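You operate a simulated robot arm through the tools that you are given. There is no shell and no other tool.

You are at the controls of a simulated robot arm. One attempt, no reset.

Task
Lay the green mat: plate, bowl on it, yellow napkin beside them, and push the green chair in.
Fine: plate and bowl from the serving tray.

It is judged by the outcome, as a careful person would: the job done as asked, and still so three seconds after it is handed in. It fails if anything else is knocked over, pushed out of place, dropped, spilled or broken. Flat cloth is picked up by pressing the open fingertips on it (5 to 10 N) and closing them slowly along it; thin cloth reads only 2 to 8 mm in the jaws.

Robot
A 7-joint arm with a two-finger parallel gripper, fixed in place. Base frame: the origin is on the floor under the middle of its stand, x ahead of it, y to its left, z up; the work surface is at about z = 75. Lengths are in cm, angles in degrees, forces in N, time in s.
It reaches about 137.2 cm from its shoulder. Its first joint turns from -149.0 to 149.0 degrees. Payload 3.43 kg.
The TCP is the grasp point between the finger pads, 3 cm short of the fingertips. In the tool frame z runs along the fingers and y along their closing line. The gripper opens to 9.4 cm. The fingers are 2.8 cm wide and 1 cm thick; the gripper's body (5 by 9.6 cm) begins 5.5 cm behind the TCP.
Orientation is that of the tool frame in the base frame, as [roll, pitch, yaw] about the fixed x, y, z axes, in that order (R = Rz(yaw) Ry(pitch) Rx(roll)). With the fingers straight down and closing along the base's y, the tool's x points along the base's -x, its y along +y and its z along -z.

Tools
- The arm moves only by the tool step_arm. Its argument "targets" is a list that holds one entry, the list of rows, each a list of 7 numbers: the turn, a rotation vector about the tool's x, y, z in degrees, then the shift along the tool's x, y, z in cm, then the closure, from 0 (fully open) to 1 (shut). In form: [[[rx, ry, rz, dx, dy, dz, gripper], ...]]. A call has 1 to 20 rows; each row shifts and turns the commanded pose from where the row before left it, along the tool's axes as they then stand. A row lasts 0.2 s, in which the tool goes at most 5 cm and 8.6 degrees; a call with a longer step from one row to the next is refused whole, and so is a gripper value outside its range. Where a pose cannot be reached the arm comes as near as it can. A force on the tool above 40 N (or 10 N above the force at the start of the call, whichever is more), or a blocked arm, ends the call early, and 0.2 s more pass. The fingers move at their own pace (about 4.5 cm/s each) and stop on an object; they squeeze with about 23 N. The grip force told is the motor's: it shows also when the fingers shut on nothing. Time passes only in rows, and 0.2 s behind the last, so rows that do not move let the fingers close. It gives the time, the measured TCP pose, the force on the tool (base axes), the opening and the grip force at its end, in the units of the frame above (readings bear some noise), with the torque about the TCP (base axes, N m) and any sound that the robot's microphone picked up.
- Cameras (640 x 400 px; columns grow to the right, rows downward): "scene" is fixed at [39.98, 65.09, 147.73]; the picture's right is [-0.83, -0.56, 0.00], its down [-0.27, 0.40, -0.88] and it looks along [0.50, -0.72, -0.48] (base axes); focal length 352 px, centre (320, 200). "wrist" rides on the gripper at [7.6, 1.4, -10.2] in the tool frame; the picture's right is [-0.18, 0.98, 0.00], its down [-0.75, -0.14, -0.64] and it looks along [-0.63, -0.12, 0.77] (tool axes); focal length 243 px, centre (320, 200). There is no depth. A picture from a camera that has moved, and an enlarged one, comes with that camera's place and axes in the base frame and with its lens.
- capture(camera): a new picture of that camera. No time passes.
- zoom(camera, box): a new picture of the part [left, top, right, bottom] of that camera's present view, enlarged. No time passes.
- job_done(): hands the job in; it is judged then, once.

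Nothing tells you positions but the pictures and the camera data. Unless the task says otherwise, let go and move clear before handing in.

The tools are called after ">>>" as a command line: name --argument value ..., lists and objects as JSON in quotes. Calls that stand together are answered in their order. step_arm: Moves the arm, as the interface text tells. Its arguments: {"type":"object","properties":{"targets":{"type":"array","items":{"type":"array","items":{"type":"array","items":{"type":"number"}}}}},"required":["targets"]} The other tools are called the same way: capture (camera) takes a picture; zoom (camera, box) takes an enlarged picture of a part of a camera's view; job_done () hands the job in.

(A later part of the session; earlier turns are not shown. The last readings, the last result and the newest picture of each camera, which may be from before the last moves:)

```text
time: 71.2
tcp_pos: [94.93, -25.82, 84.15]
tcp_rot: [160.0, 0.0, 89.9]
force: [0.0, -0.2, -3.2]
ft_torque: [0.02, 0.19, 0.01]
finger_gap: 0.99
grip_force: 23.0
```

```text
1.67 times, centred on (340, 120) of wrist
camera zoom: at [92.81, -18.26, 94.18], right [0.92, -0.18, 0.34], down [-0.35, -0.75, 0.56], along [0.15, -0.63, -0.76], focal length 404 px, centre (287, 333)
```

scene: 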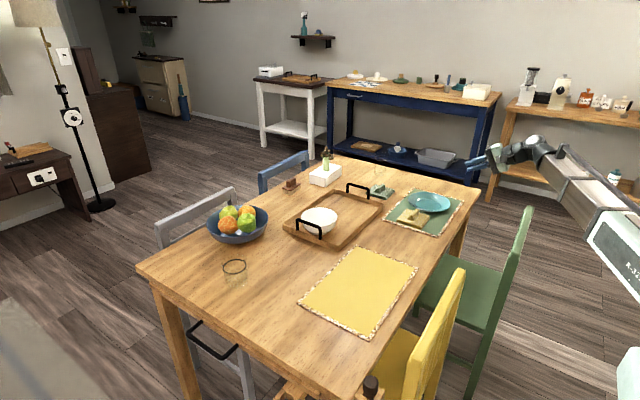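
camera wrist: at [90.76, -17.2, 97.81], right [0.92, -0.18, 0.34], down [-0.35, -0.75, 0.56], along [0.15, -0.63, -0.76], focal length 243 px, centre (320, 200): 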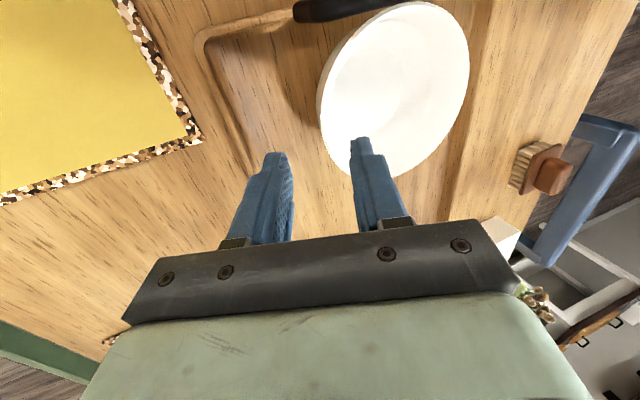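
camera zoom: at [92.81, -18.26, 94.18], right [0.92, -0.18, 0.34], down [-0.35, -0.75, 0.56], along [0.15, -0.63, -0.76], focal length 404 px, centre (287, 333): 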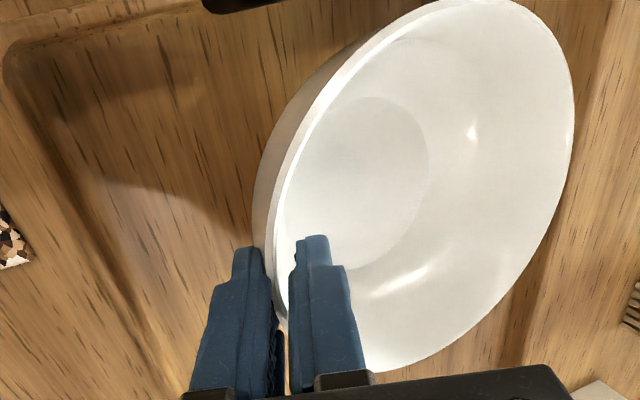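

The bowl is up and secure, tilted slightly with its far side high. I'll raise it clear, then level it by rotating the tool a few degrees.

>>> step_arm --targets '[[[0, 0, 0, 0, 0.24, -0.66, 1], [0, 0, 0, 0, 0.51, -1.41, 1], [0, 0, 0, 0, 0.68, -1.88, 1], [0, 0, 0, 0, 0.68, -1.88, 1], [0, 0, 0, 0, 0.68, -1.88, 1], [0, 0, 0, 0, 0.68, -1.88, 1], [0, 0, 0, 0, 0.68, -1.88, 1], [0, 0, 0, 0, 0.51, -1.41, 1], [0, 0, 0, 0, 0.24, -0.66, 1], [0, 0, 0, 0, 0, 0, 1]]]'

>>> zoom --camera "scene" --box '[290, 130, 410, 220]'

```text
time: 73.4
tcp_pos: [94.95, -25.91, 98.66]
tcp_rot: [160.0, -0.1, 90.0]
force: [0.1, 0.1, -3.4]
ft_torque: [-0.03, 0.23, 0.0]
finger_gap: 0.96
grip_force: 23.4
```

```text
4.44 times, centred on (350, 175) of scene
camera zoom: at [39.98, 65.09, 147.73], right [-0.83, -0.56, 0.0], down [-0.27, 0.4, -0.88], along [0.5, -0.72, -0.48], focal length 1564 px, centre (187, 311)
```

zoom: 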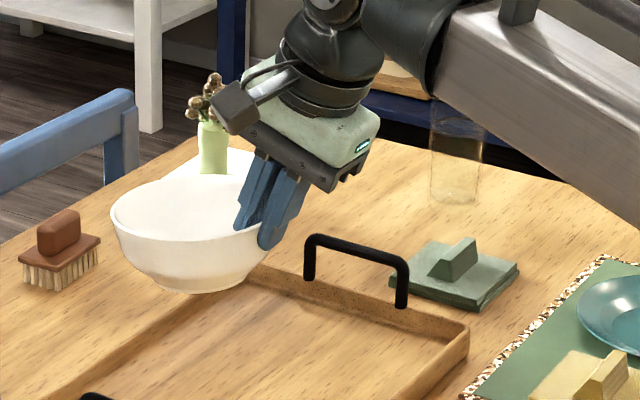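

>>> zoom --camera "scene" --box '[304, 158, 354, 198]'

>>> zoom --camera "wrist" --box '[200, 0, 480, 240]'

```text
10.00 times, centred on (329, 178) of scene
camera zoom: at [39.98, 65.09, 147.73], right [-0.83, -0.56, 0.0], down [-0.27, 0.4, -0.88], along [0.5, -0.72, -0.48], focal length 3519 px, centre (230, 420)
```

zoom: 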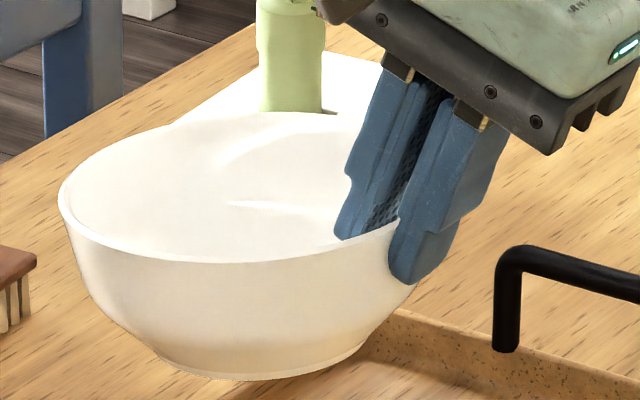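

```text
1.67 times, centred on (340, 120) of wrist
camera zoom: at [92.77, -18.3, 108.72], right [0.92, -0.18, 0.34], down [-0.35, -0.75, 0.56], along [0.15, -0.63, -0.76], focal length 404 px, centre (287, 333)
```

zoom: 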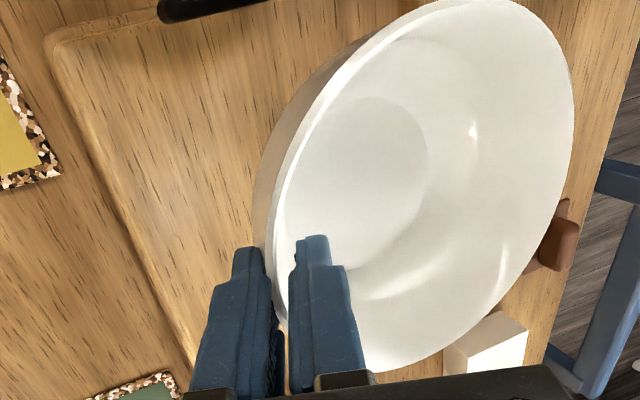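

The bowl droops about 6° on its far side. I'll level it with a small tool rotation and carry it over to above the plate.

>>> step_arm --targets '[[[-3, 0, 0, 0, 0, 0, 1], [-3, 0, 0, 0, 0, 0, 1], [0, 0, 0, -0.73, -0.46, -0.22, 1], [0, 0, 0, -1.71, -1.07, -0.52, 1], [0, 0, 0, -2.444, -1.528, -0.744, 1], [0, 0, 0, -2.444, -1.528, -0.744, 1], [0, 0, 0, -2.444, -1.528, -0.744, 1], [0, 0, 0, -2.444, -1.528, -0.744, 1], [0, 0, 0, -2.444, -1.528, -0.744, 1], [0, 0, 0, -2.444, -1.528, -0.744, 1], [0, 0, 0, -2.444, -1.528, -0.744, 1], [0, 0, 0, -2.444, -1.528, -0.744, 1], [0, 0, 0, -2.444, -1.528, -0.744, 1], [0, 0, 0, -2.444, -1.528, -0.744, 1], [0, 0, 0, -2.444, -1.528, -0.744, 1], [0, 0, 0, -2.444, -1.528, -0.744, 1], [0, 0, 0, -2.444, -1.528, -0.744, 1], [0, 0, 0, -2.444, -1.528, -0.744, 1], [0, 0, 0, -1.71, -1.07, -0.52, 1], [0, 0, 0, -0.73, -0.46, -0.22, 1]]]'

>>> capture --camera "scene"

>>> zoom --camera "scene" --box '[390, 130, 510, 220]'

>>> capture --camera "wrist"

```text
time: 77.6
tcp_pos: [67.59, -65.0, 98.45]
tcp_rot: [154.0, 0.0, 90.0]
force: [0.7, -0.5, -3.3]
ft_torque: [-0.03, 0.25, -0.01]
finger_gap: 0.93
grip_force: 23.1
```

```text
taken
```

scene: 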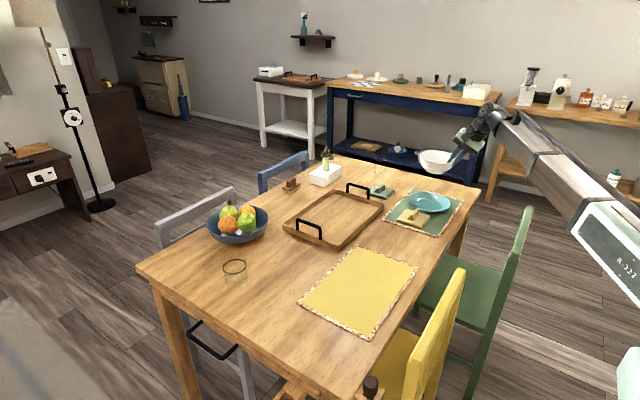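

```text
4.44 times, centred on (450, 175) of scene
camera zoom: at [39.98, 65.09, 147.73], right [-0.83, -0.56, 0.0], down [-0.27, 0.4, -0.88], along [0.5, -0.72, -0.48], focal length 1564 px, centre (-258, 311)
```

zoom: 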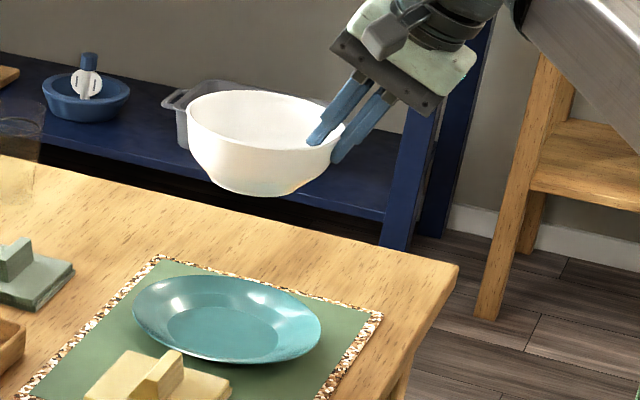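

```text
taken
camera wrist: at [64.5, -57.37, 108.22], right [0.88, -0.18, 0.43], down [-0.41, -0.75, 0.52], along [0.23, -0.63, -0.74], focal length 243 px, centre (320, 200)
```

wrist: 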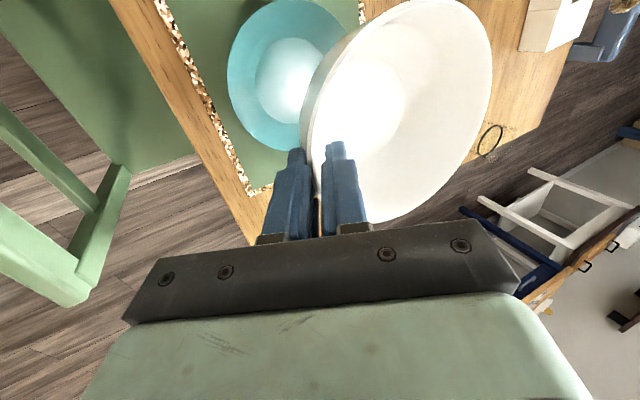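

The bowl is level and above the plate. I'll lower it most of the way and recheck the alignment.

>>> step_arm --targets '[[[0, 0, 0, 0, -0.26, 0.54, 1], [0, 0, 0, 0, -0.61, 1.26, 1], [0, 0, 0, 0, -0.88, 1.8, 1], [0, 0, 0, 0, -0.88, 1.8, 1], [0, 0, 0, 0, -0.88, 1.8, 1], [0, 0, 0, 0, -0.88, 1.8, 1], [0, 0, 0, 0, -0.61, 1.26, 1], [0, 0, 0, 0, -0.26, 0.54, 1], [0, 0, 0, 0, 0, 0, 1]]]'

>>> zoom --camera "scene" --box '[380, 160, 480, 235]'

>>> zoom --camera "wrist" --box '[200, 0, 500, 240]'

```text
time: 79.6
tcp_pos: [67.54, -64.96, 86.43]
tcp_rot: [154.0, 0.0, 90.1]
force: [0.3, -0.2, -4.1]
ft_torque: [0.01, 0.22, -0.03]
finger_gap: 0.95
grip_force: 22.7
```

```text
5.33 times, centred on (430, 198) of scene
camera zoom: at [39.98, 65.09, 147.73], right [-0.83, -0.56, 0.0], down [-0.27, 0.4, -0.88], along [0.5, -0.72, -0.48], focal length 1877 px, centre (-267, 213)
```

zoom: 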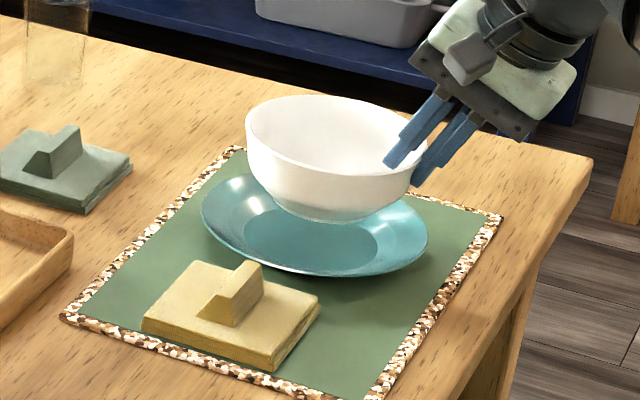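

```text
1.67 times, centred on (350, 120) of wrist
camera zoom: at [64.45, -57.39, 96.17], right [0.88, -0.18, 0.43], down [-0.41, -0.75, 0.52], along [0.23, -0.63, -0.74], focal length 404 px, centre (270, 333)
```

zoom: 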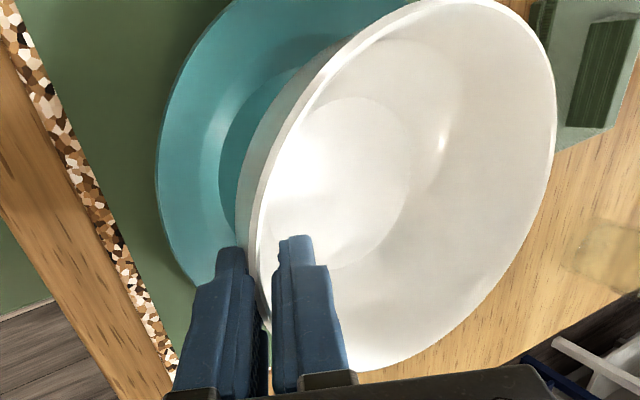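

>>> zoom --camera "scene" --box '[414, 174, 464, 214]'

```text
10.00 times, centred on (439, 194) of scene
camera zoom: at [39.98, 65.09, 147.73], right [-0.83, -0.56, 0.0], down [-0.27, 0.4, -0.88], along [0.5, -0.72, -0.48], focal length 3519 px, centre (-870, 260)
```

zoom: 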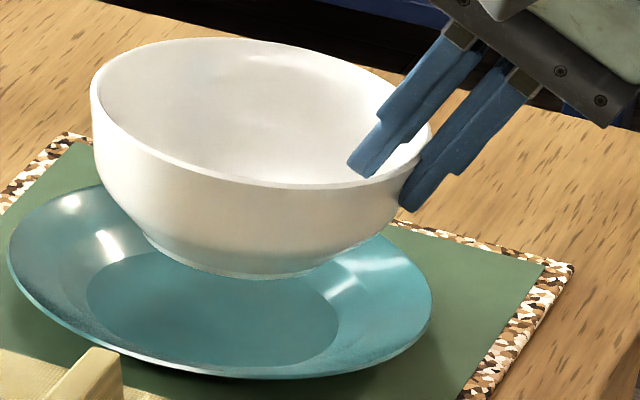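

The bowl is about level and needs to move about 0.8 cm in +x to centre on the plate's well. I'll correct that and lower towards contact.

>>> step_arm --targets '[[[0, 0, 0, -0.1, 0.72, 0.35, 1], [0, 0, 0, 0, -0.35, 0.72, 1], [0, 0, 0, 0, -0.44, 0.9, 1], [0, 0, 0, 0, -0.35, 0.72, 1], [0, 0, 0, 0, 0, 0, 1]]]'

>>> zoom --camera "scene" --box '[414, 174, 464, 214]'

```text
time: 80.8
tcp_pos: [68.57, -65.16, 83.75]
tcp_rot: [154.0, 0.0, 89.9]
force: [0.4, 0.0, -2.6]
ft_torque: [-0.01, 0.23, 0.01]
finger_gap: 0.98
grip_force: 22.8
```

```text
10.00 times, centred on (439, 194) of scene
camera zoom: at [39.98, 65.09, 147.73], right [-0.83, -0.56, 0.0], down [-0.27, 0.4, -0.88], along [0.5, -0.72, -0.48], focal length 3519 px, centre (-870, 260)
```

zoom: 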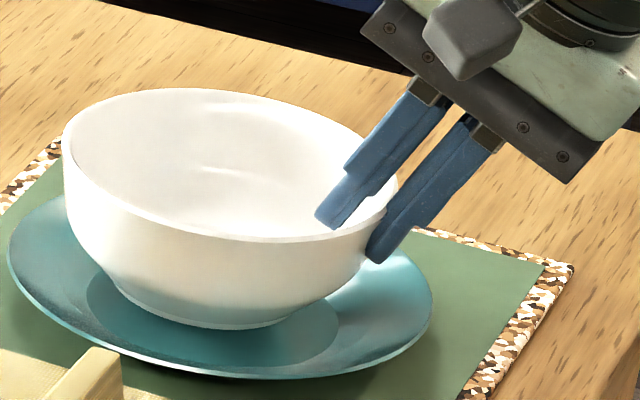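

>>> step_arm --targets '[[[0, 0, 0, 0, -0.11, 0.225, 1], [0, 0, 0, 0, -0.11, 0.225, 1], [0, 0, 0, 0, 0, 0, 1]]]'

>>> step_arm --targets '[[[0, 0, 0, 0, -0.09, 0.18, 1], [0, 0, 0, 0, 0, 0, 1]]]'

```text
time: 81.6
tcp_pos: [68.59, -65.2, 83.37]
tcp_rot: [153.9, 0.0, 90.0]
force: [0.7, 0.4, -3.6]
ft_torque: [0.0, 0.24, -0.01]
finger_gap: 0.96
grip_force: 23.4
```

```text
time: 82.2
tcp_pos: [68.45, -65.14, 83.32]
tcp_rot: [154.0, 0.0, 90.0]
force: [0.2, -0.2, -3.2]
ft_torque: [-0.04, 0.22, 0.05]
finger_gap: 0.97
grip_force: 22.9
```

>>> step_arm --targets '[[[0, 0, 0, 0, -0.09, 0.18, 1], [0, 0, 0, 0, -0.07, 0.135, 1], [0, 0, 0, 0, 0, 0, 1]]]'

>>> zoom --camera "scene" --box '[414, 174, 464, 214]'

```text
time: 83.0
tcp_pos: [68.49, -65.15, 82.93]
tcp_rot: [154.0, -0.1, 90.1]
force: [0.2, -0.4, -3.3]
ft_torque: [0.0, 0.23, 0.01]
finger_gap: 1.0
grip_force: 23.1
```

```text
10.00 times, centred on (439, 194) of scene
camera zoom: at [39.98, 65.09, 147.73], right [-0.83, -0.56, 0.0], down [-0.27, 0.4, -0.88], along [0.5, -0.72, -0.48], focal length 3519 px, centre (-870, 260)
```

zoom: 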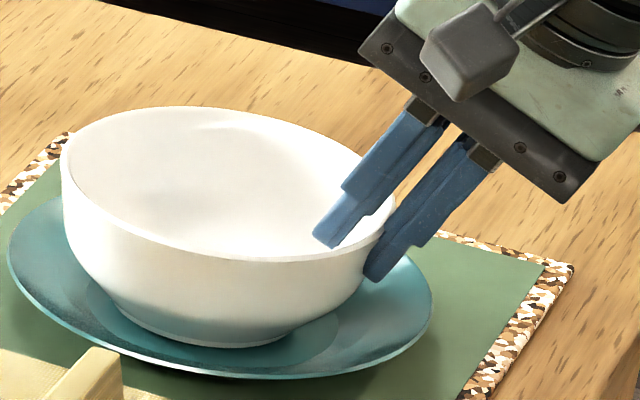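

>>> step_arm --targets '[[[0, 0, 0, 0, -0.07, 0.135, 1], [0, 0, 0, 0, -0.07, 0.135, 1], [0, 0, 0, 0, 0, 0, 1]]]'

```text
time: 83.8
tcp_pos: [68.45, -65.08, 82.46]
tcp_rot: [154.0, 0.0, 90.0]
force: [0.4, 0.5, 0.9]
ft_torque: [0.06, 0.12, -0.01]
finger_gap: 0.94
grip_force: 23.0
```

Contact is starting. I'll settle it slightly, then open.

>>> step_arm --targets '[[[0, 0, 0, 0, -0.04, 0.09, 1], [0, 0, 0, 0, 0, 0, 1]]]'

>>> zoom --camera "scene" --box '[414, 174, 464, 214]'

```text
time: 84.4
tcp_pos: [68.54, -65.1, 82.67]
tcp_rot: [153.9, 0.1, 89.9]
force: [-0.9, -0.4, 17.0]
ft_torque: [0.12, -0.25, -0.03]
finger_gap: 0.97
grip_force: 22.6
```

```text
10.00 times, centred on (439, 194) of scene
camera zoom: at [39.98, 65.09, 147.73], right [-0.83, -0.56, 0.0], down [-0.27, 0.4, -0.88], along [0.5, -0.72, -0.48], focal length 3519 px, centre (-870, 260)
```

zoom: 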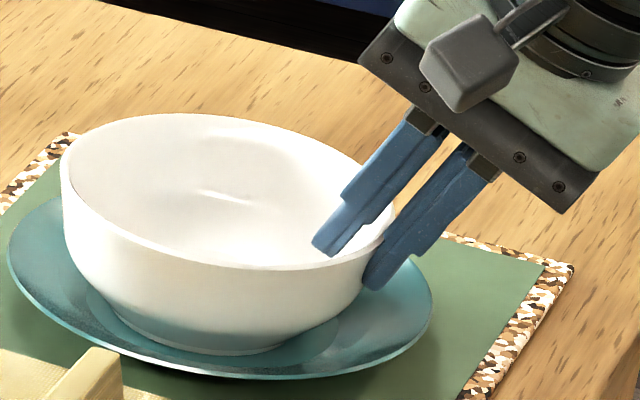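

>>> step_arm --targets '[[[0, 0, 0, 0, 0.05, -0.11, 1], [0, 0, 0, 0, 0, 0, 0.92], [0, 0, 0, 0, 0, 0, 0.87], [0, 0, 0, 0, 0, 0, 0.83], [0, 0, 0, 0, 0, 0, 0.78], [0, 0, 0, 0, 0, 0, 0.74], [0, 0, 0, 0, 0, 0, 0.72], [0, 0, 0, 0, 0, 0, 0.72]]]'

>>> zoom --camera "scene" --box '[414, 174, 464, 214]'

>>> zoom --camera "wrist" --box '[200, 0, 500, 240]'

```text
time: 86.2
tcp_pos: [68.49, -65.04, 82.5]
tcp_rot: [154.0, 0.1, 90.0]
force: [0.6, 0.8, 0.4]
ft_torque: [0.0, 0.01, 0.03]
finger_gap: 2.63
grip_force: 0.1
```

```text
10.00 times, centred on (439, 194) of scene
camera zoom: at [39.98, 65.09, 147.73], right [-0.83, -0.56, 0.0], down [-0.27, 0.4, -0.88], along [0.5, -0.72, -0.48], focal length 3519 px, centre (-870, 260)
```

zoom: 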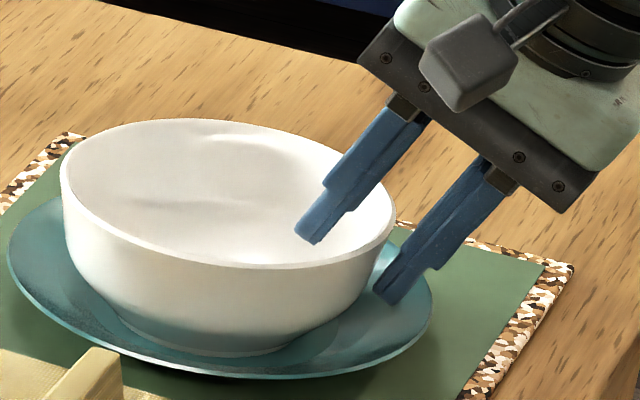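

```text
1.67 times, centred on (350, 120) of wrist
camera zoom: at [65.26, -57.48, 92.32], right [0.88, -0.18, 0.43], down [-0.41, -0.75, 0.52], along [0.23, -0.63, -0.74], focal length 404 px, centre (270, 333)
```

zoom: 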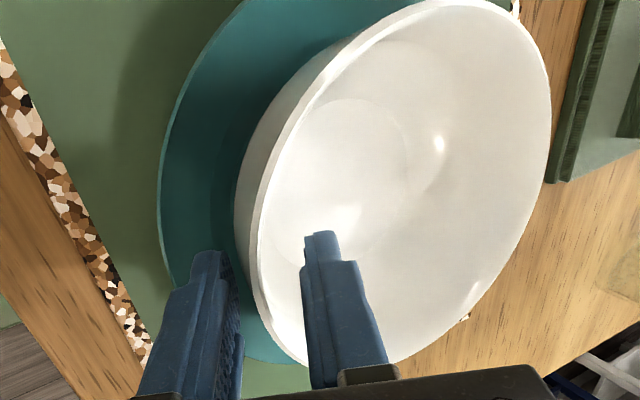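

The bowl rests on the plate, free of the fingers. I'll withdraw along the finger axis and rise.

>>> step_arm --targets '[[[0, 0, 0, 0, 0.1, -0.8, 0.72], [0, 0, 0, 0, 0.2, -1.5, 0.72], [0, 0, 0, 0, 0, -2, 0.72], [0, 0, 0, 0, 0, -3, 0.72], [0, 0, 0, 0, 0, -4, 0.72], [0, 0, 0, 0, 0, -4, 0.72], [0, 0, 0, 0, 0, -4, 0.72], [0, 0, 0, 0, 0, 0, 0.72]]]'

>>> capture --camera "scene"

>>> zoom --camera "scene" --box '[370, 160, 490, 246]'

>>> capture --camera "wrist"

```text
time: 88.0
tcp_pos: [60.07, -64.98, 100.01]
tcp_rot: [154.0, 0.0, 90.0]
force: [0.2, 0.0, -1.2]
ft_torque: [0.0, -0.02, -0.01]
finger_gap: 2.61
grip_force: 0.1
```

```text
taken
```

scene: 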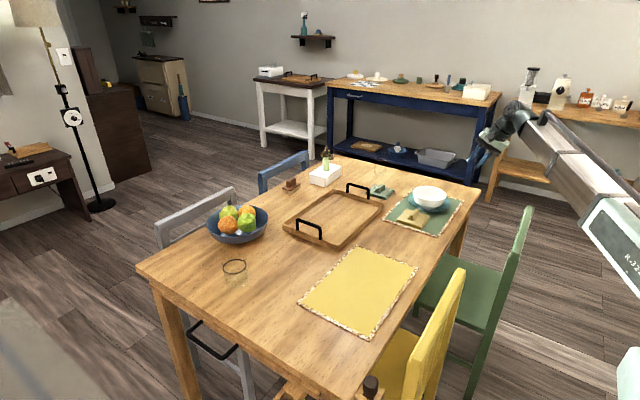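

```text
4.65 times, centred on (430, 203) of scene
camera zoom: at [39.98, 65.09, 147.73], right [-0.83, -0.56, 0.0], down [-0.27, 0.4, -0.88], along [0.5, -0.72, -0.48], focal length 1637 px, centre (-192, 186)
```

zoom: 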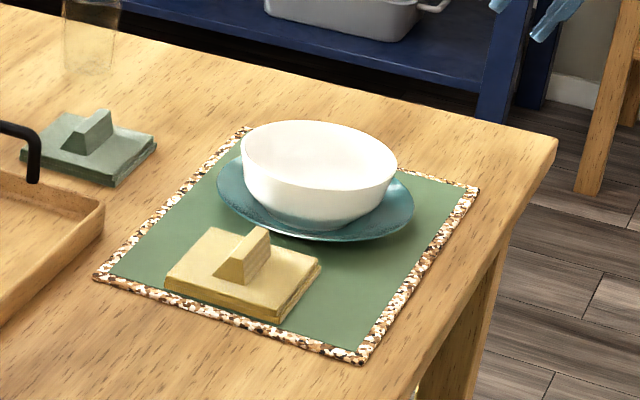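

```text
taken
camera wrist: at [56.95, -57.29, 109.75], right [0.88, -0.18, 0.43], down [-0.41, -0.75, 0.52], along [0.23, -0.63, -0.74], focal length 243 px, centre (320, 200)
```

wrist: 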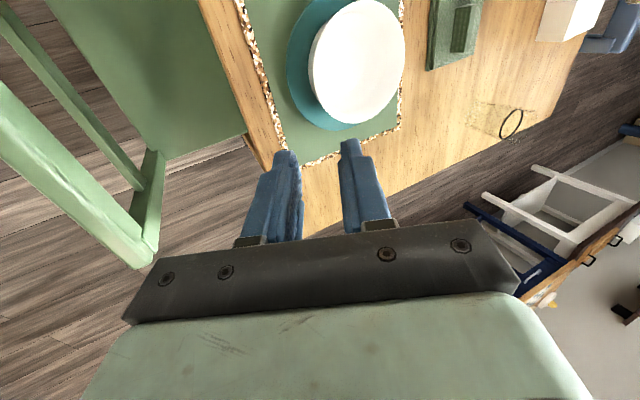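

The place setting is complete: the bowl is centred on the plate, with the napkin beside it. Now the chair: I'll turn the gripper so the camera faces forward and move over and behind the green chair's back.

>>> step_arm --targets '[[[0, 0, -8.2, 0, 0, 0, 0.72], [0, 0, -8.2, 0, 0, 0, 0.72], [0, 0, -8.2, 0, 0, 0, 0.72], [0, 0, -8.2, 0, 0, 0, 0.72], [0, 0, -8.2, 0, 0, 0, 0.72], [0, 0, -8.2, 0, 0, 0, 0.72], [0, 0, -8.2, 0, 0, 0, 0.72], [0, 0, -8.2, 0, 0, 0, 0.72], [0, 0, -8.2, 0, 0, 0, 0.72], [0, 0, -8.2, 0, 0, 0, 0.72], [0, 0, -8.0, 0, 0, 0, 0.72], [0, -7, 0, 0, 0, 0, 0.72], [0, -7, 0, 0, 0, 0, 0.72], [0, 0, 0, 0, 0, 0, 0.72]]]'

>>> capture --camera "wrist"

>>> capture --camera "scene"

```text
time: 91.0
tcp_pos: [60.33, -65.1, 100.09]
tcp_rot: [-180.0, 40.2, 180.0]
force: [0.8, -0.6, 0.9]
ft_torque: [-0.04, 0.04, -0.04]
finger_gap: 2.66
grip_force: 0.1
```

```text
taken
camera wrist: at [47.89, -63.66, 102.91], right [0.14, 0.98, 0.12], down [0.16, -0.14, 0.98], along [0.98, -0.12, -0.18], focal length 243 px, centre (320, 200)
```

wrist: 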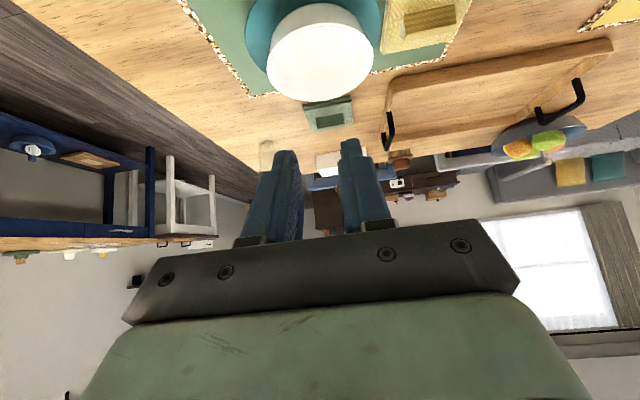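

```text
taken
```

scene: 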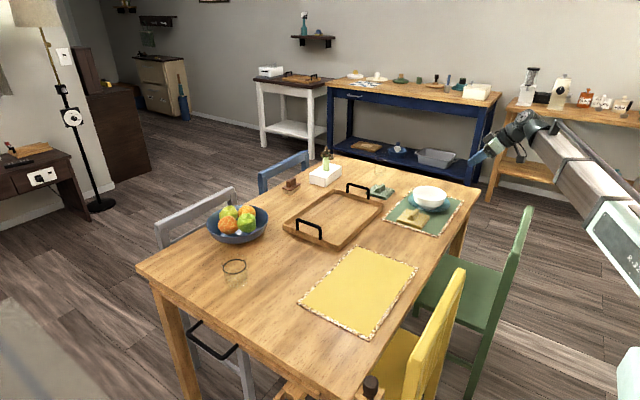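

The orientation is good and the setting looks right. Now I'll back the arm over the chair to get behind it.

>>> step_arm --targets '[[[0, 0, 0, 2.9, 0.2, -2.2, 0.72], [0, 0, 0, 2.9, 0.2, -2.2, 0.72], [0, 0, 0, 2.9, 0.2, -2.2, 0.72], [0, 0, 0, 2.9, 0.2, -2.2, 0.72], [0, 0, 0, 2.9, 0.2, -2.2, 0.72], [0, 0, 0, 2.9, 0.2, -2.2, 0.72], [0, 0, 0, 2.9, 0.2, -2.2, 0.72], [0, 0, 0, 2.9, 0.2, -2.2, 0.72], [0, 0, 0, 2.9, 0.2, -2.2, 0.72], [0, 0, 0, 2.9, 0.2, -2.2, 0.72], [0, 0, 0, 0, 0, 0, 0.72]]]'

>>> capture --camera "wrist"

>>> capture --camera "scene"

```text
time: 93.4
tcp_pos: [23.7, -63.05, 98.09]
tcp_rot: [180.0, 40.0, 180.0]
force: [-0.5, 0.5, 0.5]
ft_torque: [-0.02, 0.01, 0.01]
finger_gap: 2.63
grip_force: 0.1
```

```text
taken
camera wrist: at [11.34, -61.6, 101.01], right [0.14, 0.98, 0.12], down [0.16, -0.14, 0.98], along [0.98, -0.12, -0.18], focal length 243 px, centre (320, 200)
```

wrist: 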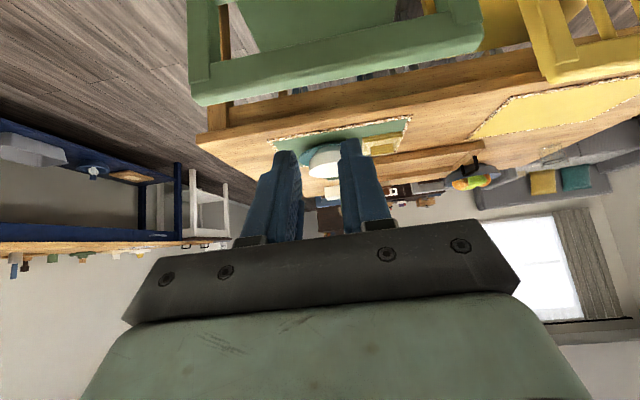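

```text
taken
```

scene: 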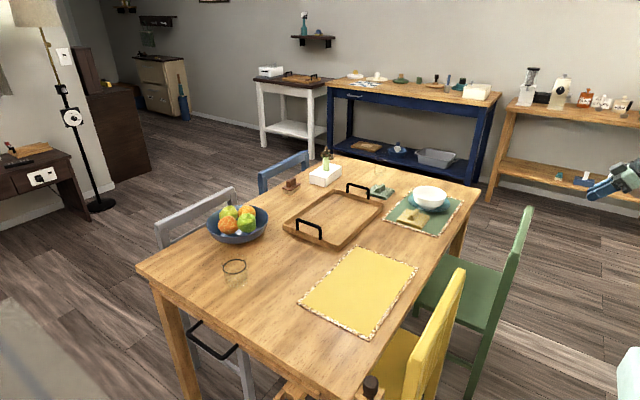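

I can now see the chair back from behind: the top rail is at z≈80, with y from about -81 to -44. I'll zoom in to see its structure.

>>> zoom --camera "wrist" --box '[170, 0, 640, 160]'

>>> zoom --camera "scene" --box '[400, 190, 640, 400]'

```text
1.36 times, centred on (405, 80) of wrist
camera zoom: at [11.34, -61.6, 101.01], right [0.14, 0.98, 0.12], down [0.16, -0.14, 0.98], along [0.98, -0.12, -0.18], focal length 330 px, centre (204, 363)
```

zoom: 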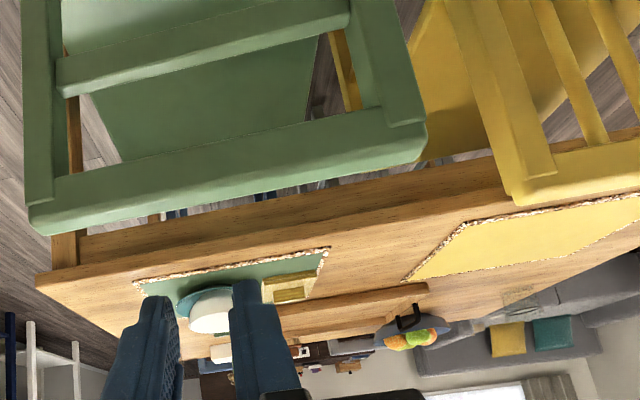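

```text
1.90 times, centred on (520, 295) of scene
camera zoom: at [39.98, 65.09, 147.73], right [-0.83, -0.56, 0.0], down [-0.27, 0.4, -0.88], along [0.5, -0.72, -0.48], focal length 670 px, centre (-61, 19)
```

zoom: 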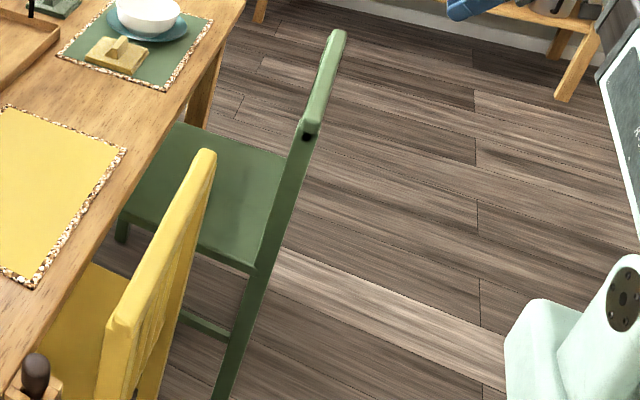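

The chair back is a vertical frame with a top rail, a mid slat and the seat below, and it sits about 11–12 cm further out than the tucked yellow chair. I'll lower the gripper behind the frame so I can push low, at seat height.

>>> step_arm --targets '[[[0, 0, 0, 2.27, 0.06, 3.06, 0.4], [0, 0, 0, 2.27, 0.06, 3.06, 0.2], [0, 0, 0, 2.27, 0.06, 3.06, 0.0], [0, 0, 0, 2.27, 0.06, 3.06, 0.0], [0, 0, 0, 2.27, 0.06, 3.06, 0.0], [0, 0, 0, 0, 0, 0, 0.0]]]'

>>> capture --camera "wrist"

>>> capture --camera "scene"

```text
time: 94.8
tcp_pos: [24.93, -62.58, 79.1]
tcp_rot: [-180.0, 40.0, 179.9]
force: [0.4, 0.6, -0.1]
ft_torque: [0.01, 0.0, 0.04]
finger_gap: 9.4
grip_force: 0.1
```

```text
taken
camera wrist: at [12.53, -61.13, 81.97], right [0.14, 0.98, 0.12], down [0.16, -0.14, 0.98], along [0.98, -0.12, -0.18], focal length 243 px, centre (320, 200)
```

wrist: 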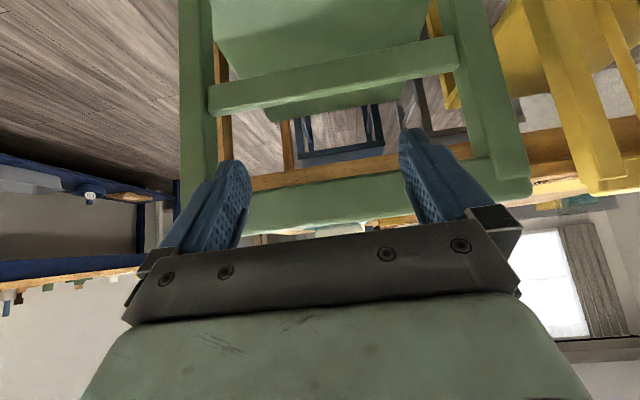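

```text
taken
```

scene: 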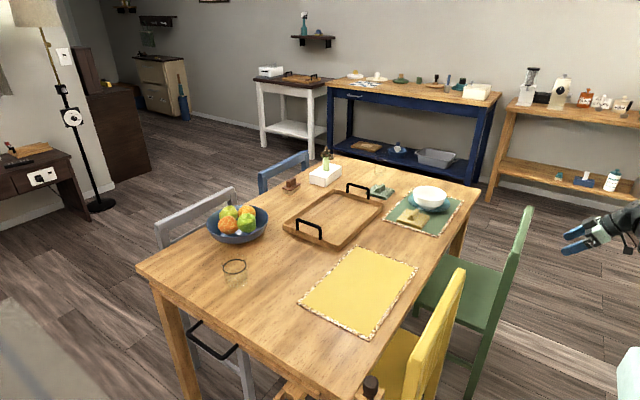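

>>> step_arm --targets '[[[0, 0, 0, 2.27, 0.06, 3.06, 0.0], [0, 0, 0, 2.27, 0.06, 3.06, 0.0], [0, 0, 0, 2.27, 0.06, 3.06, 0.0], [0, 0, 0, 2.27, 0.06, 3.06, 0.0], [0, 0, 0, 2.27, 0.06, 3.06, 0.0], [0, 0, 0, 0, 0, 0, 0.0]]]'

>>> capture --camera "wrist"

>>> capture --camera "scene"

```text
time: 96.2
tcp_pos: [26.07, -62.34, 60.15]
tcp_rot: [-179.9, 40.0, -179.9]
force: [0.5, -0.4, 0.2]
ft_torque: [0.03, -0.01, -0.02]
finger_gap: 9.41
grip_force: 0.1
```

```text
taken
camera wrist: at [13.65, -60.97, 63.04], right [0.14, 0.98, 0.12], down [0.16, -0.14, 0.98], along [0.98, -0.12, -0.18], focal length 243 px, centre (320, 200)
```

wrist: 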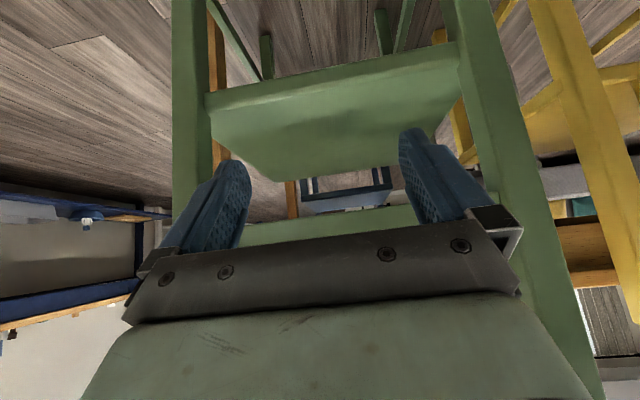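

```text
taken
```

scene: 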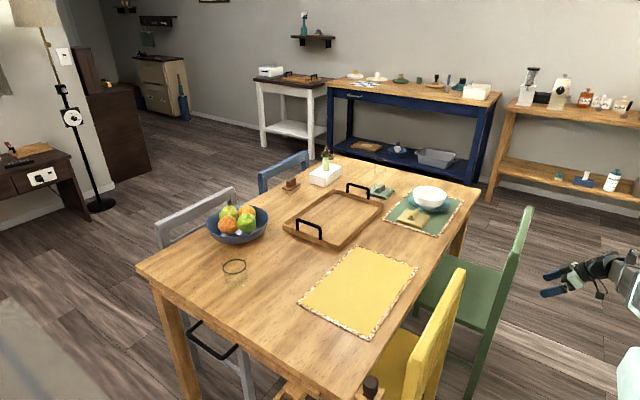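

The seat's rear edge is clearly visible at z≈43–45, x≈40. I'll tilt flatter, drop to seat height and check before pushing.

>>> step_arm --targets '[[[0, -6.67, 0, 0, 0, 0, 0.0], [0, -6.67, 0, 0, 0, 0, 0.0], [0, -6.66, 0, 0, 0, 0, 0.0], [0, 0, 0, 3.07, 0, 1.77, 0.0], [0, 0, 0, 3.07, 0, 1.77, 0.0], [0, 0, 0, 3.07, 0, 1.77, 0.0], [0, 0, 0, 3.07, 0, 1.77, 0.0], [0, 0, 0, 0, 0, 0, 0.0]]]'

>>> capture --camera "wrist"

>>> zoom --camera "scene" --box '[400, 190, 640, 400]'

```text
time: 98.0
tcp_pos: [25.92, -62.28, 45.99]
tcp_rot: [179.9, 59.9, -179.9]
force: [-0.9, -0.5, -0.4]
ft_torque: [0.01, 0.03, -0.04]
finger_gap: 9.4
grip_force: 0.1
```

```text
taken
camera wrist: at [13.27, -60.91, 44.43], right [0.09, 0.98, 0.16], down [-0.18, -0.14, 0.97], along [0.98, -0.12, 0.16], focal length 243 px, centre (320, 200)
```

wrist: 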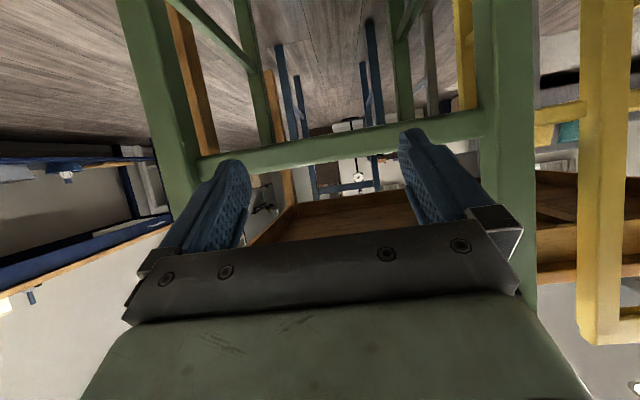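

```text
1.90 times, centred on (520, 295) of scene
camera zoom: at [39.98, 65.09, 147.73], right [-0.83, -0.56, 0.0], down [-0.27, 0.4, -0.88], along [0.5, -0.72, -0.48], focal length 670 px, centre (-61, 19)
```

zoom: 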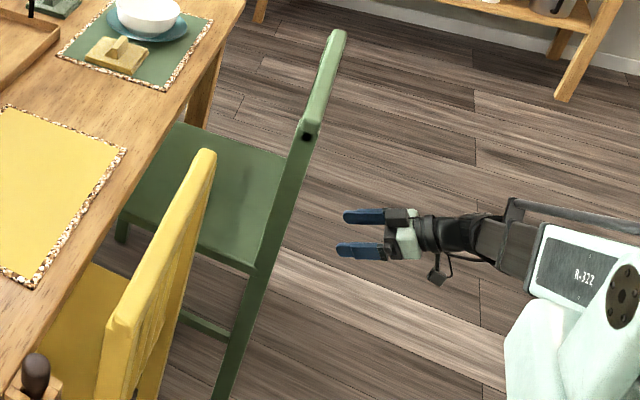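

The seat edge spans z 41.7–45, so I need to be about 2 cm lower. I'll drop and approach to just short of contact.

>>> step_arm --targets '[[[0, 0, 0, 1.73, 0, 1.0, 0.0], [0, 0, 0, -1.5, 0, 2.6, 0.0], [0, 0, 0, -1.5, 0, 2.6, 0.0], [0, 0, 0, -1.0, 0, 1.73, 0.0], [0, 0, 0, 0, 0, 0, 0.0]]]'

>>> capture --camera "wrist"

>>> zoom --camera "scene" --box '[400, 190, 640, 400]'

```text
time: 99.2
tcp_pos: [33.91, -62.29, 44.14]
tcp_rot: [179.9, 59.9, 179.9]
force: [0.6, -0.2, 0.6]
ft_torque: [0.01, 0.01, 0.0]
finger_gap: 9.38
grip_force: 0.1
```

```text
taken
camera wrist: at [21.35, -60.92, 42.56], right [0.09, 0.98, 0.16], down [-0.18, -0.14, 0.97], along [0.98, -0.12, 0.16], focal length 243 px, centre (320, 200)
```

wrist: 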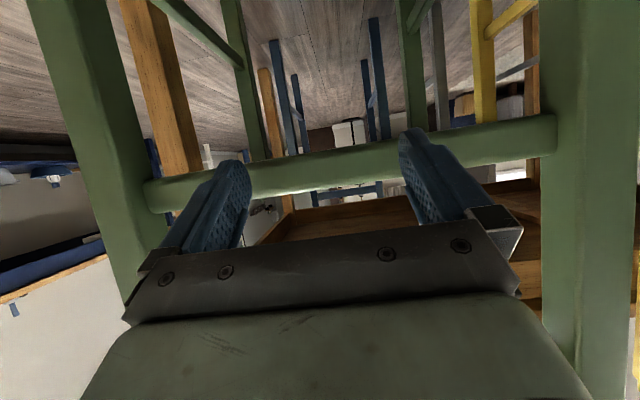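

```text
1.90 times, centred on (520, 295) of scene
camera zoom: at [39.98, 65.09, 147.73], right [-0.83, -0.56, 0.0], down [-0.27, 0.4, -0.88], along [0.5, -0.72, -0.48], focal length 670 px, centre (-61, 19)
```

zoom: 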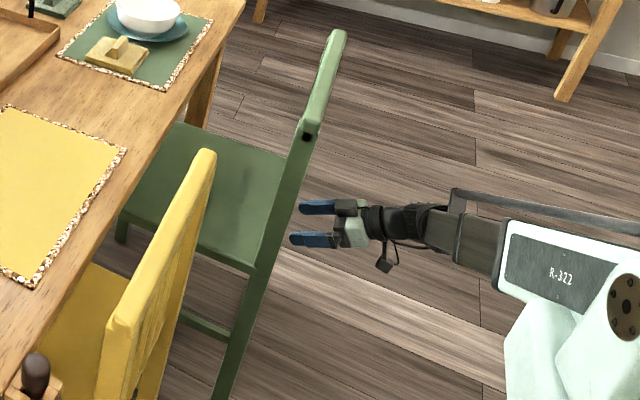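

The fingers are level with the seat edge and centred between the posts. I'll advance gently to contact.

>>> step_arm --targets '[[[0, 0, 0, -0.4, 0, 0.693, 0.0], [0, 0, 0, -0.4, 0, 0.693, 0.0], [0, 0, 0, -0.3, 0, 0.52, 0.0], [0, 0, 0, -0.2, 0, 0.346, 0.0], [0, 0, 0, -0.2, 0, 0.346, 0.0], [0, 0, 0, 0, 0, 0, 0.0]]]'

```text
time: 100.6
tcp_pos: [37.25, -62.38, 44.07]
tcp_rot: [180.0, 60.1, 179.9]
force: [-3.5, -0.6, -0.7]
ft_torque: [-0.04, 0.06, 0.13]
finger_gap: 9.38
grip_force: 0.0
```

>>> step_arm --targets '[[[0, 0, 0, -0.2, 0, 0.346, 0.0], [0, 0, 0, -0.2, 0, 0.346, 0.0], [0, 0, 0, 0, 0, 0, 0.0]]]'

>>> capture --camera "wrist"

>>> zoom --camera "scene" --box '[400, 190, 640, 400]'

```text
time: 101.4
tcp_pos: [38.02, -62.47, 44.05]
tcp_rot: [-180.0, 60.0, 179.9]
force: [-3.9, -0.5, 2.2]
ft_torque: [0.14, -0.04, 0.21]
finger_gap: 9.39
grip_force: 0.1
```

```text
taken
camera wrist: at [25.33, -60.98, 42.45], right [0.09, 0.98, 0.16], down [-0.18, -0.14, 0.97], along [0.98, -0.12, 0.16], focal length 243 px, centre (320, 200)
```

wrist: 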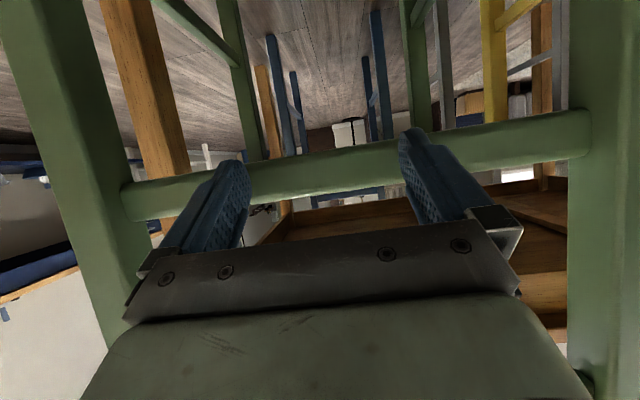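

```text
1.90 times, centred on (520, 295) of scene
camera zoom: at [39.98, 65.09, 147.73], right [-0.83, -0.56, 0.0], down [-0.27, 0.4, -0.88], along [0.5, -0.72, -0.48], focal length 670 px, centre (-61, 19)
```

zoom: 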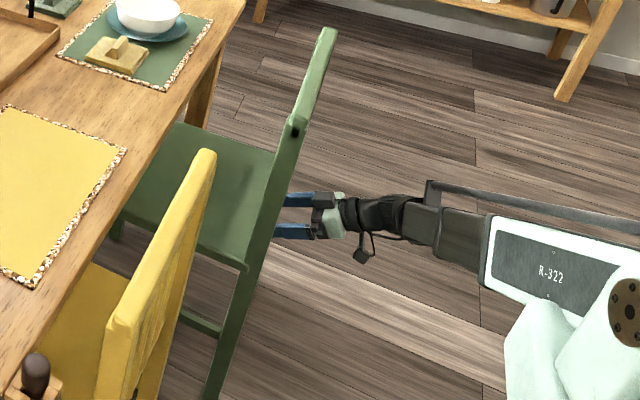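

The chair is sliding easily (about 4 N) without tipping. I'll continue pushing slowly and steadily.

>>> step_arm --targets '[[[0, 0, 0, -0.25, 0, 0.433, 0.0], [0, 0, 0, -0.25, 0, 0.433, 0.0], [0, 0, 0, -0.25, 0, 0.433, 0.0], [0, 0, 0, -0.25, 0, 0.433, 0.0], [0, 0, 0, -0.25, 0, 0.433, 0.0], [0, 0, 0, -0.25, 0, 0.433, 0.0], [0, 0, 0, -0.25, 0, 0.433, 0.0], [0, 0, 0, -0.25, 0, 0.433, 0.0], [0, 0, 0, -0.25, 0, 0.433, 0.0], [0, 0, 0, -0.25, 0, 0.433, 0.0], [0, 0, 0, 0, 0, 0, 0.0]]]'

>>> capture --camera "wrist"

>>> zoom --camera "scene" --box '[360, 170, 600, 380]'

```text
time: 103.8
tcp_pos: [43.01, -62.47, 44.16]
tcp_rot: [179.9, 60.0, 180.0]
force: [-1.0, -0.5, -0.8]
ft_torque: [-0.01, 0.04, 0.07]
finger_gap: 9.4
grip_force: 0.0
```

```text
taken
camera wrist: at [30.37, -60.96, 42.51], right [0.09, 0.98, 0.16], down [-0.18, -0.14, 0.97], along [0.98, -0.12, 0.16], focal length 243 px, centre (320, 200)
```

wrist: 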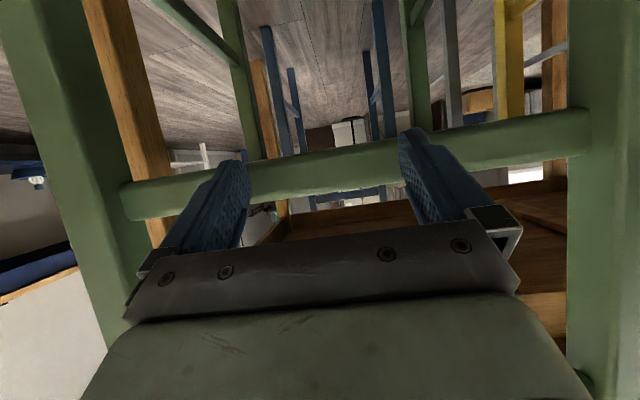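

```text
1.90 times, centred on (480, 275) of scene
camera zoom: at [39.98, 65.09, 147.73], right [-0.83, -0.56, 0.0], down [-0.27, 0.4, -0.88], along [0.5, -0.72, -0.48], focal length 670 px, centre (15, 57)
```

zoom: 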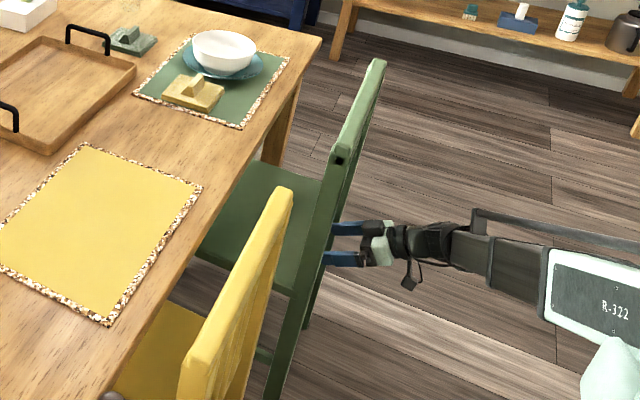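

It is moving in straight and upright. About 5.5 cm more will bring it in line with the tucked yellow chair.

>>> step_arm --targets '[[[0, 0, 0, -0.25, 0, 0.433, 0.0], [0, 0, 0, -0.25, 0, 0.433, 0.0], [0, 0, 0, -0.25, 0, 0.433, 0.0], [0, 0, 0, -0.25, 0, 0.433, 0.0], [0, 0, 0, -0.25, 0, 0.433, 0.0], [0, 0, 0, -0.25, 0, 0.433, 0.0], [0, 0, 0, -0.25, 0, 0.433, 0.0], [0, 0, 0, -0.25, 0, 0.433, 0.0], [0, 0, 0, -0.25, 0, 0.433, 0.0], [0, 0, 0, -0.25, 0, 0.433, 0.0], [0, 0, 0, -0.25, 0, 0.433, 0.0], [0, 0, 0, 0, 0, 0, 0.0]]]'

>>> capture --camera "wrist"

>>> zoom --camera "scene" --box '[360, 170, 600, 380]'

```text
time: 106.4
tcp_pos: [48.23, -62.48, 44.18]
tcp_rot: [-180.0, 59.8, -180.0]
force: [-8.6, -0.7, 2.6]
ft_torque: [0.16, 0.0, 0.41]
finger_gap: 9.37
grip_force: 0.0
stopped in row 12: the force on the tool passed its limit at 42 N (the readings are from after the stop); the commanded pose is now the measured one
```

```text
taken
camera wrist: at [35.55, -60.98, 42.58], right [0.09, 0.98, 0.16], down [-0.18, -0.14, 0.97], along [0.98, -0.12, 0.16], focal length 243 px, centre (320, 200)
```

wrist: 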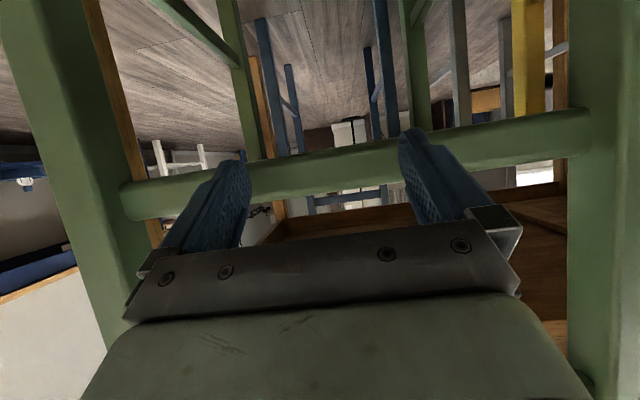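

```text
1.90 times, centred on (480, 275) of scene
camera zoom: at [39.98, 65.09, 147.73], right [-0.83, -0.56, 0.0], down [-0.27, 0.4, -0.88], along [0.5, -0.72, -0.48], focal length 670 px, centre (15, 57)
```

zoom: 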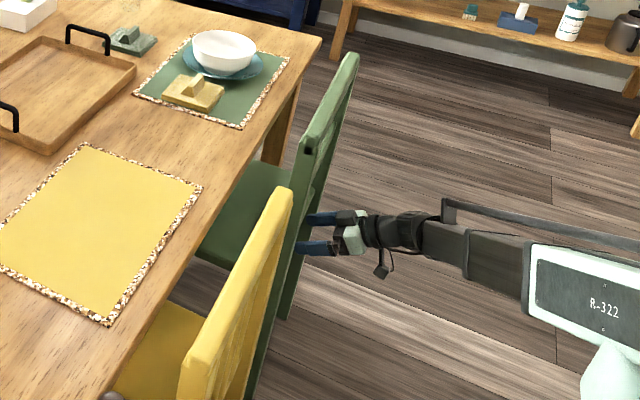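

The chair reached its stop, now level with the yellow chair (back at x≈51.5) and still upright. I'll back away from it and rise clear.

>>> step_arm --targets '[[[0, 0, 0, 0.25, 0, -0.433, 0.0], [0, 0, 0, 0.75, 0, -1.3, 0.0], [0, 0, 0, 1.5, 0, -2.6, 0.0], [0, 0, 0, 1.5, 0, -2.6, 0.0], [0, 0, 0, 2.0, 0, -3.46, 0.0], [0, 0, 0, 2.0, 0, -3.46, 0.0], [0, 0, 0, 2.0, 0, -3.46, 0.2], [0, 0, 0, -3.46, 0, -2.0, 0.4], [0, 0, 0, -3.46, 0, -2.0, 0.4], [0, 0, 0, -3.46, 0, -2.0, 0.4], [0, 0, 0, -3.46, 0, -2.0, 0.4], [0, 0, 0, -3.46, 0, -2.0, 0.4], [0, 0, 0, -3.46, 0, -2.0, 0.4], [0, 0, 0, -3.46, 0, -2.0, 0.4], [0, 0, 0, -3.46, 0, -2.0, 0.4], [0, 0, 0, -3.46, 0, -2.0, 0.4], [0, 0, 0, -3.46, 0, -2.0, 0.4], [0, 0, 0, -3.46, 0, -2.0, 0.4], [0, 0, 0, -3.46, 0, -2.0, 0.4], [0, 0, 0, 0, 0, 0, 0.4]]]'

>>> capture --camera "wrist"

>>> capture --camera "scene"

```text
time: 110.6
tcp_pos: [28.47, -62.43, 92.17]
tcp_rot: [179.8, 59.7, 179.9]
force: [0.4, 0.8, 0.9]
ft_torque: [0.02, 0.0, 0.0]
finger_gap: 5.64
grip_force: 0.2
```

```text
taken
camera wrist: at [15.85, -61.02, 90.57], right [0.09, 0.98, 0.16], down [-0.18, -0.14, 0.97], along [0.98, -0.12, 0.16], focal length 243 px, centre (320, 200)
```

wrist: 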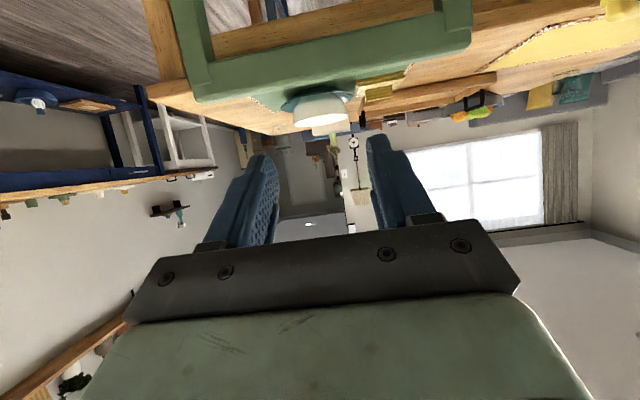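

```text
taken
```

scene: 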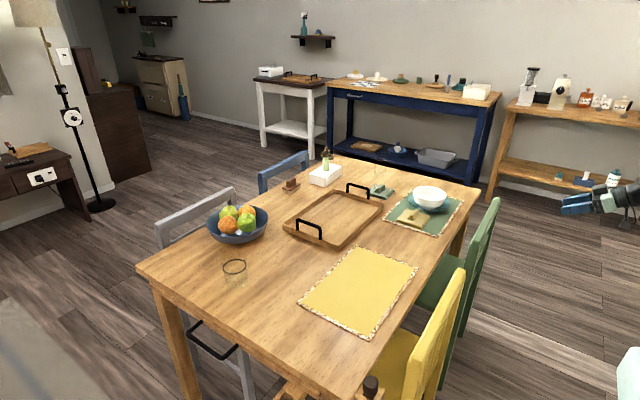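

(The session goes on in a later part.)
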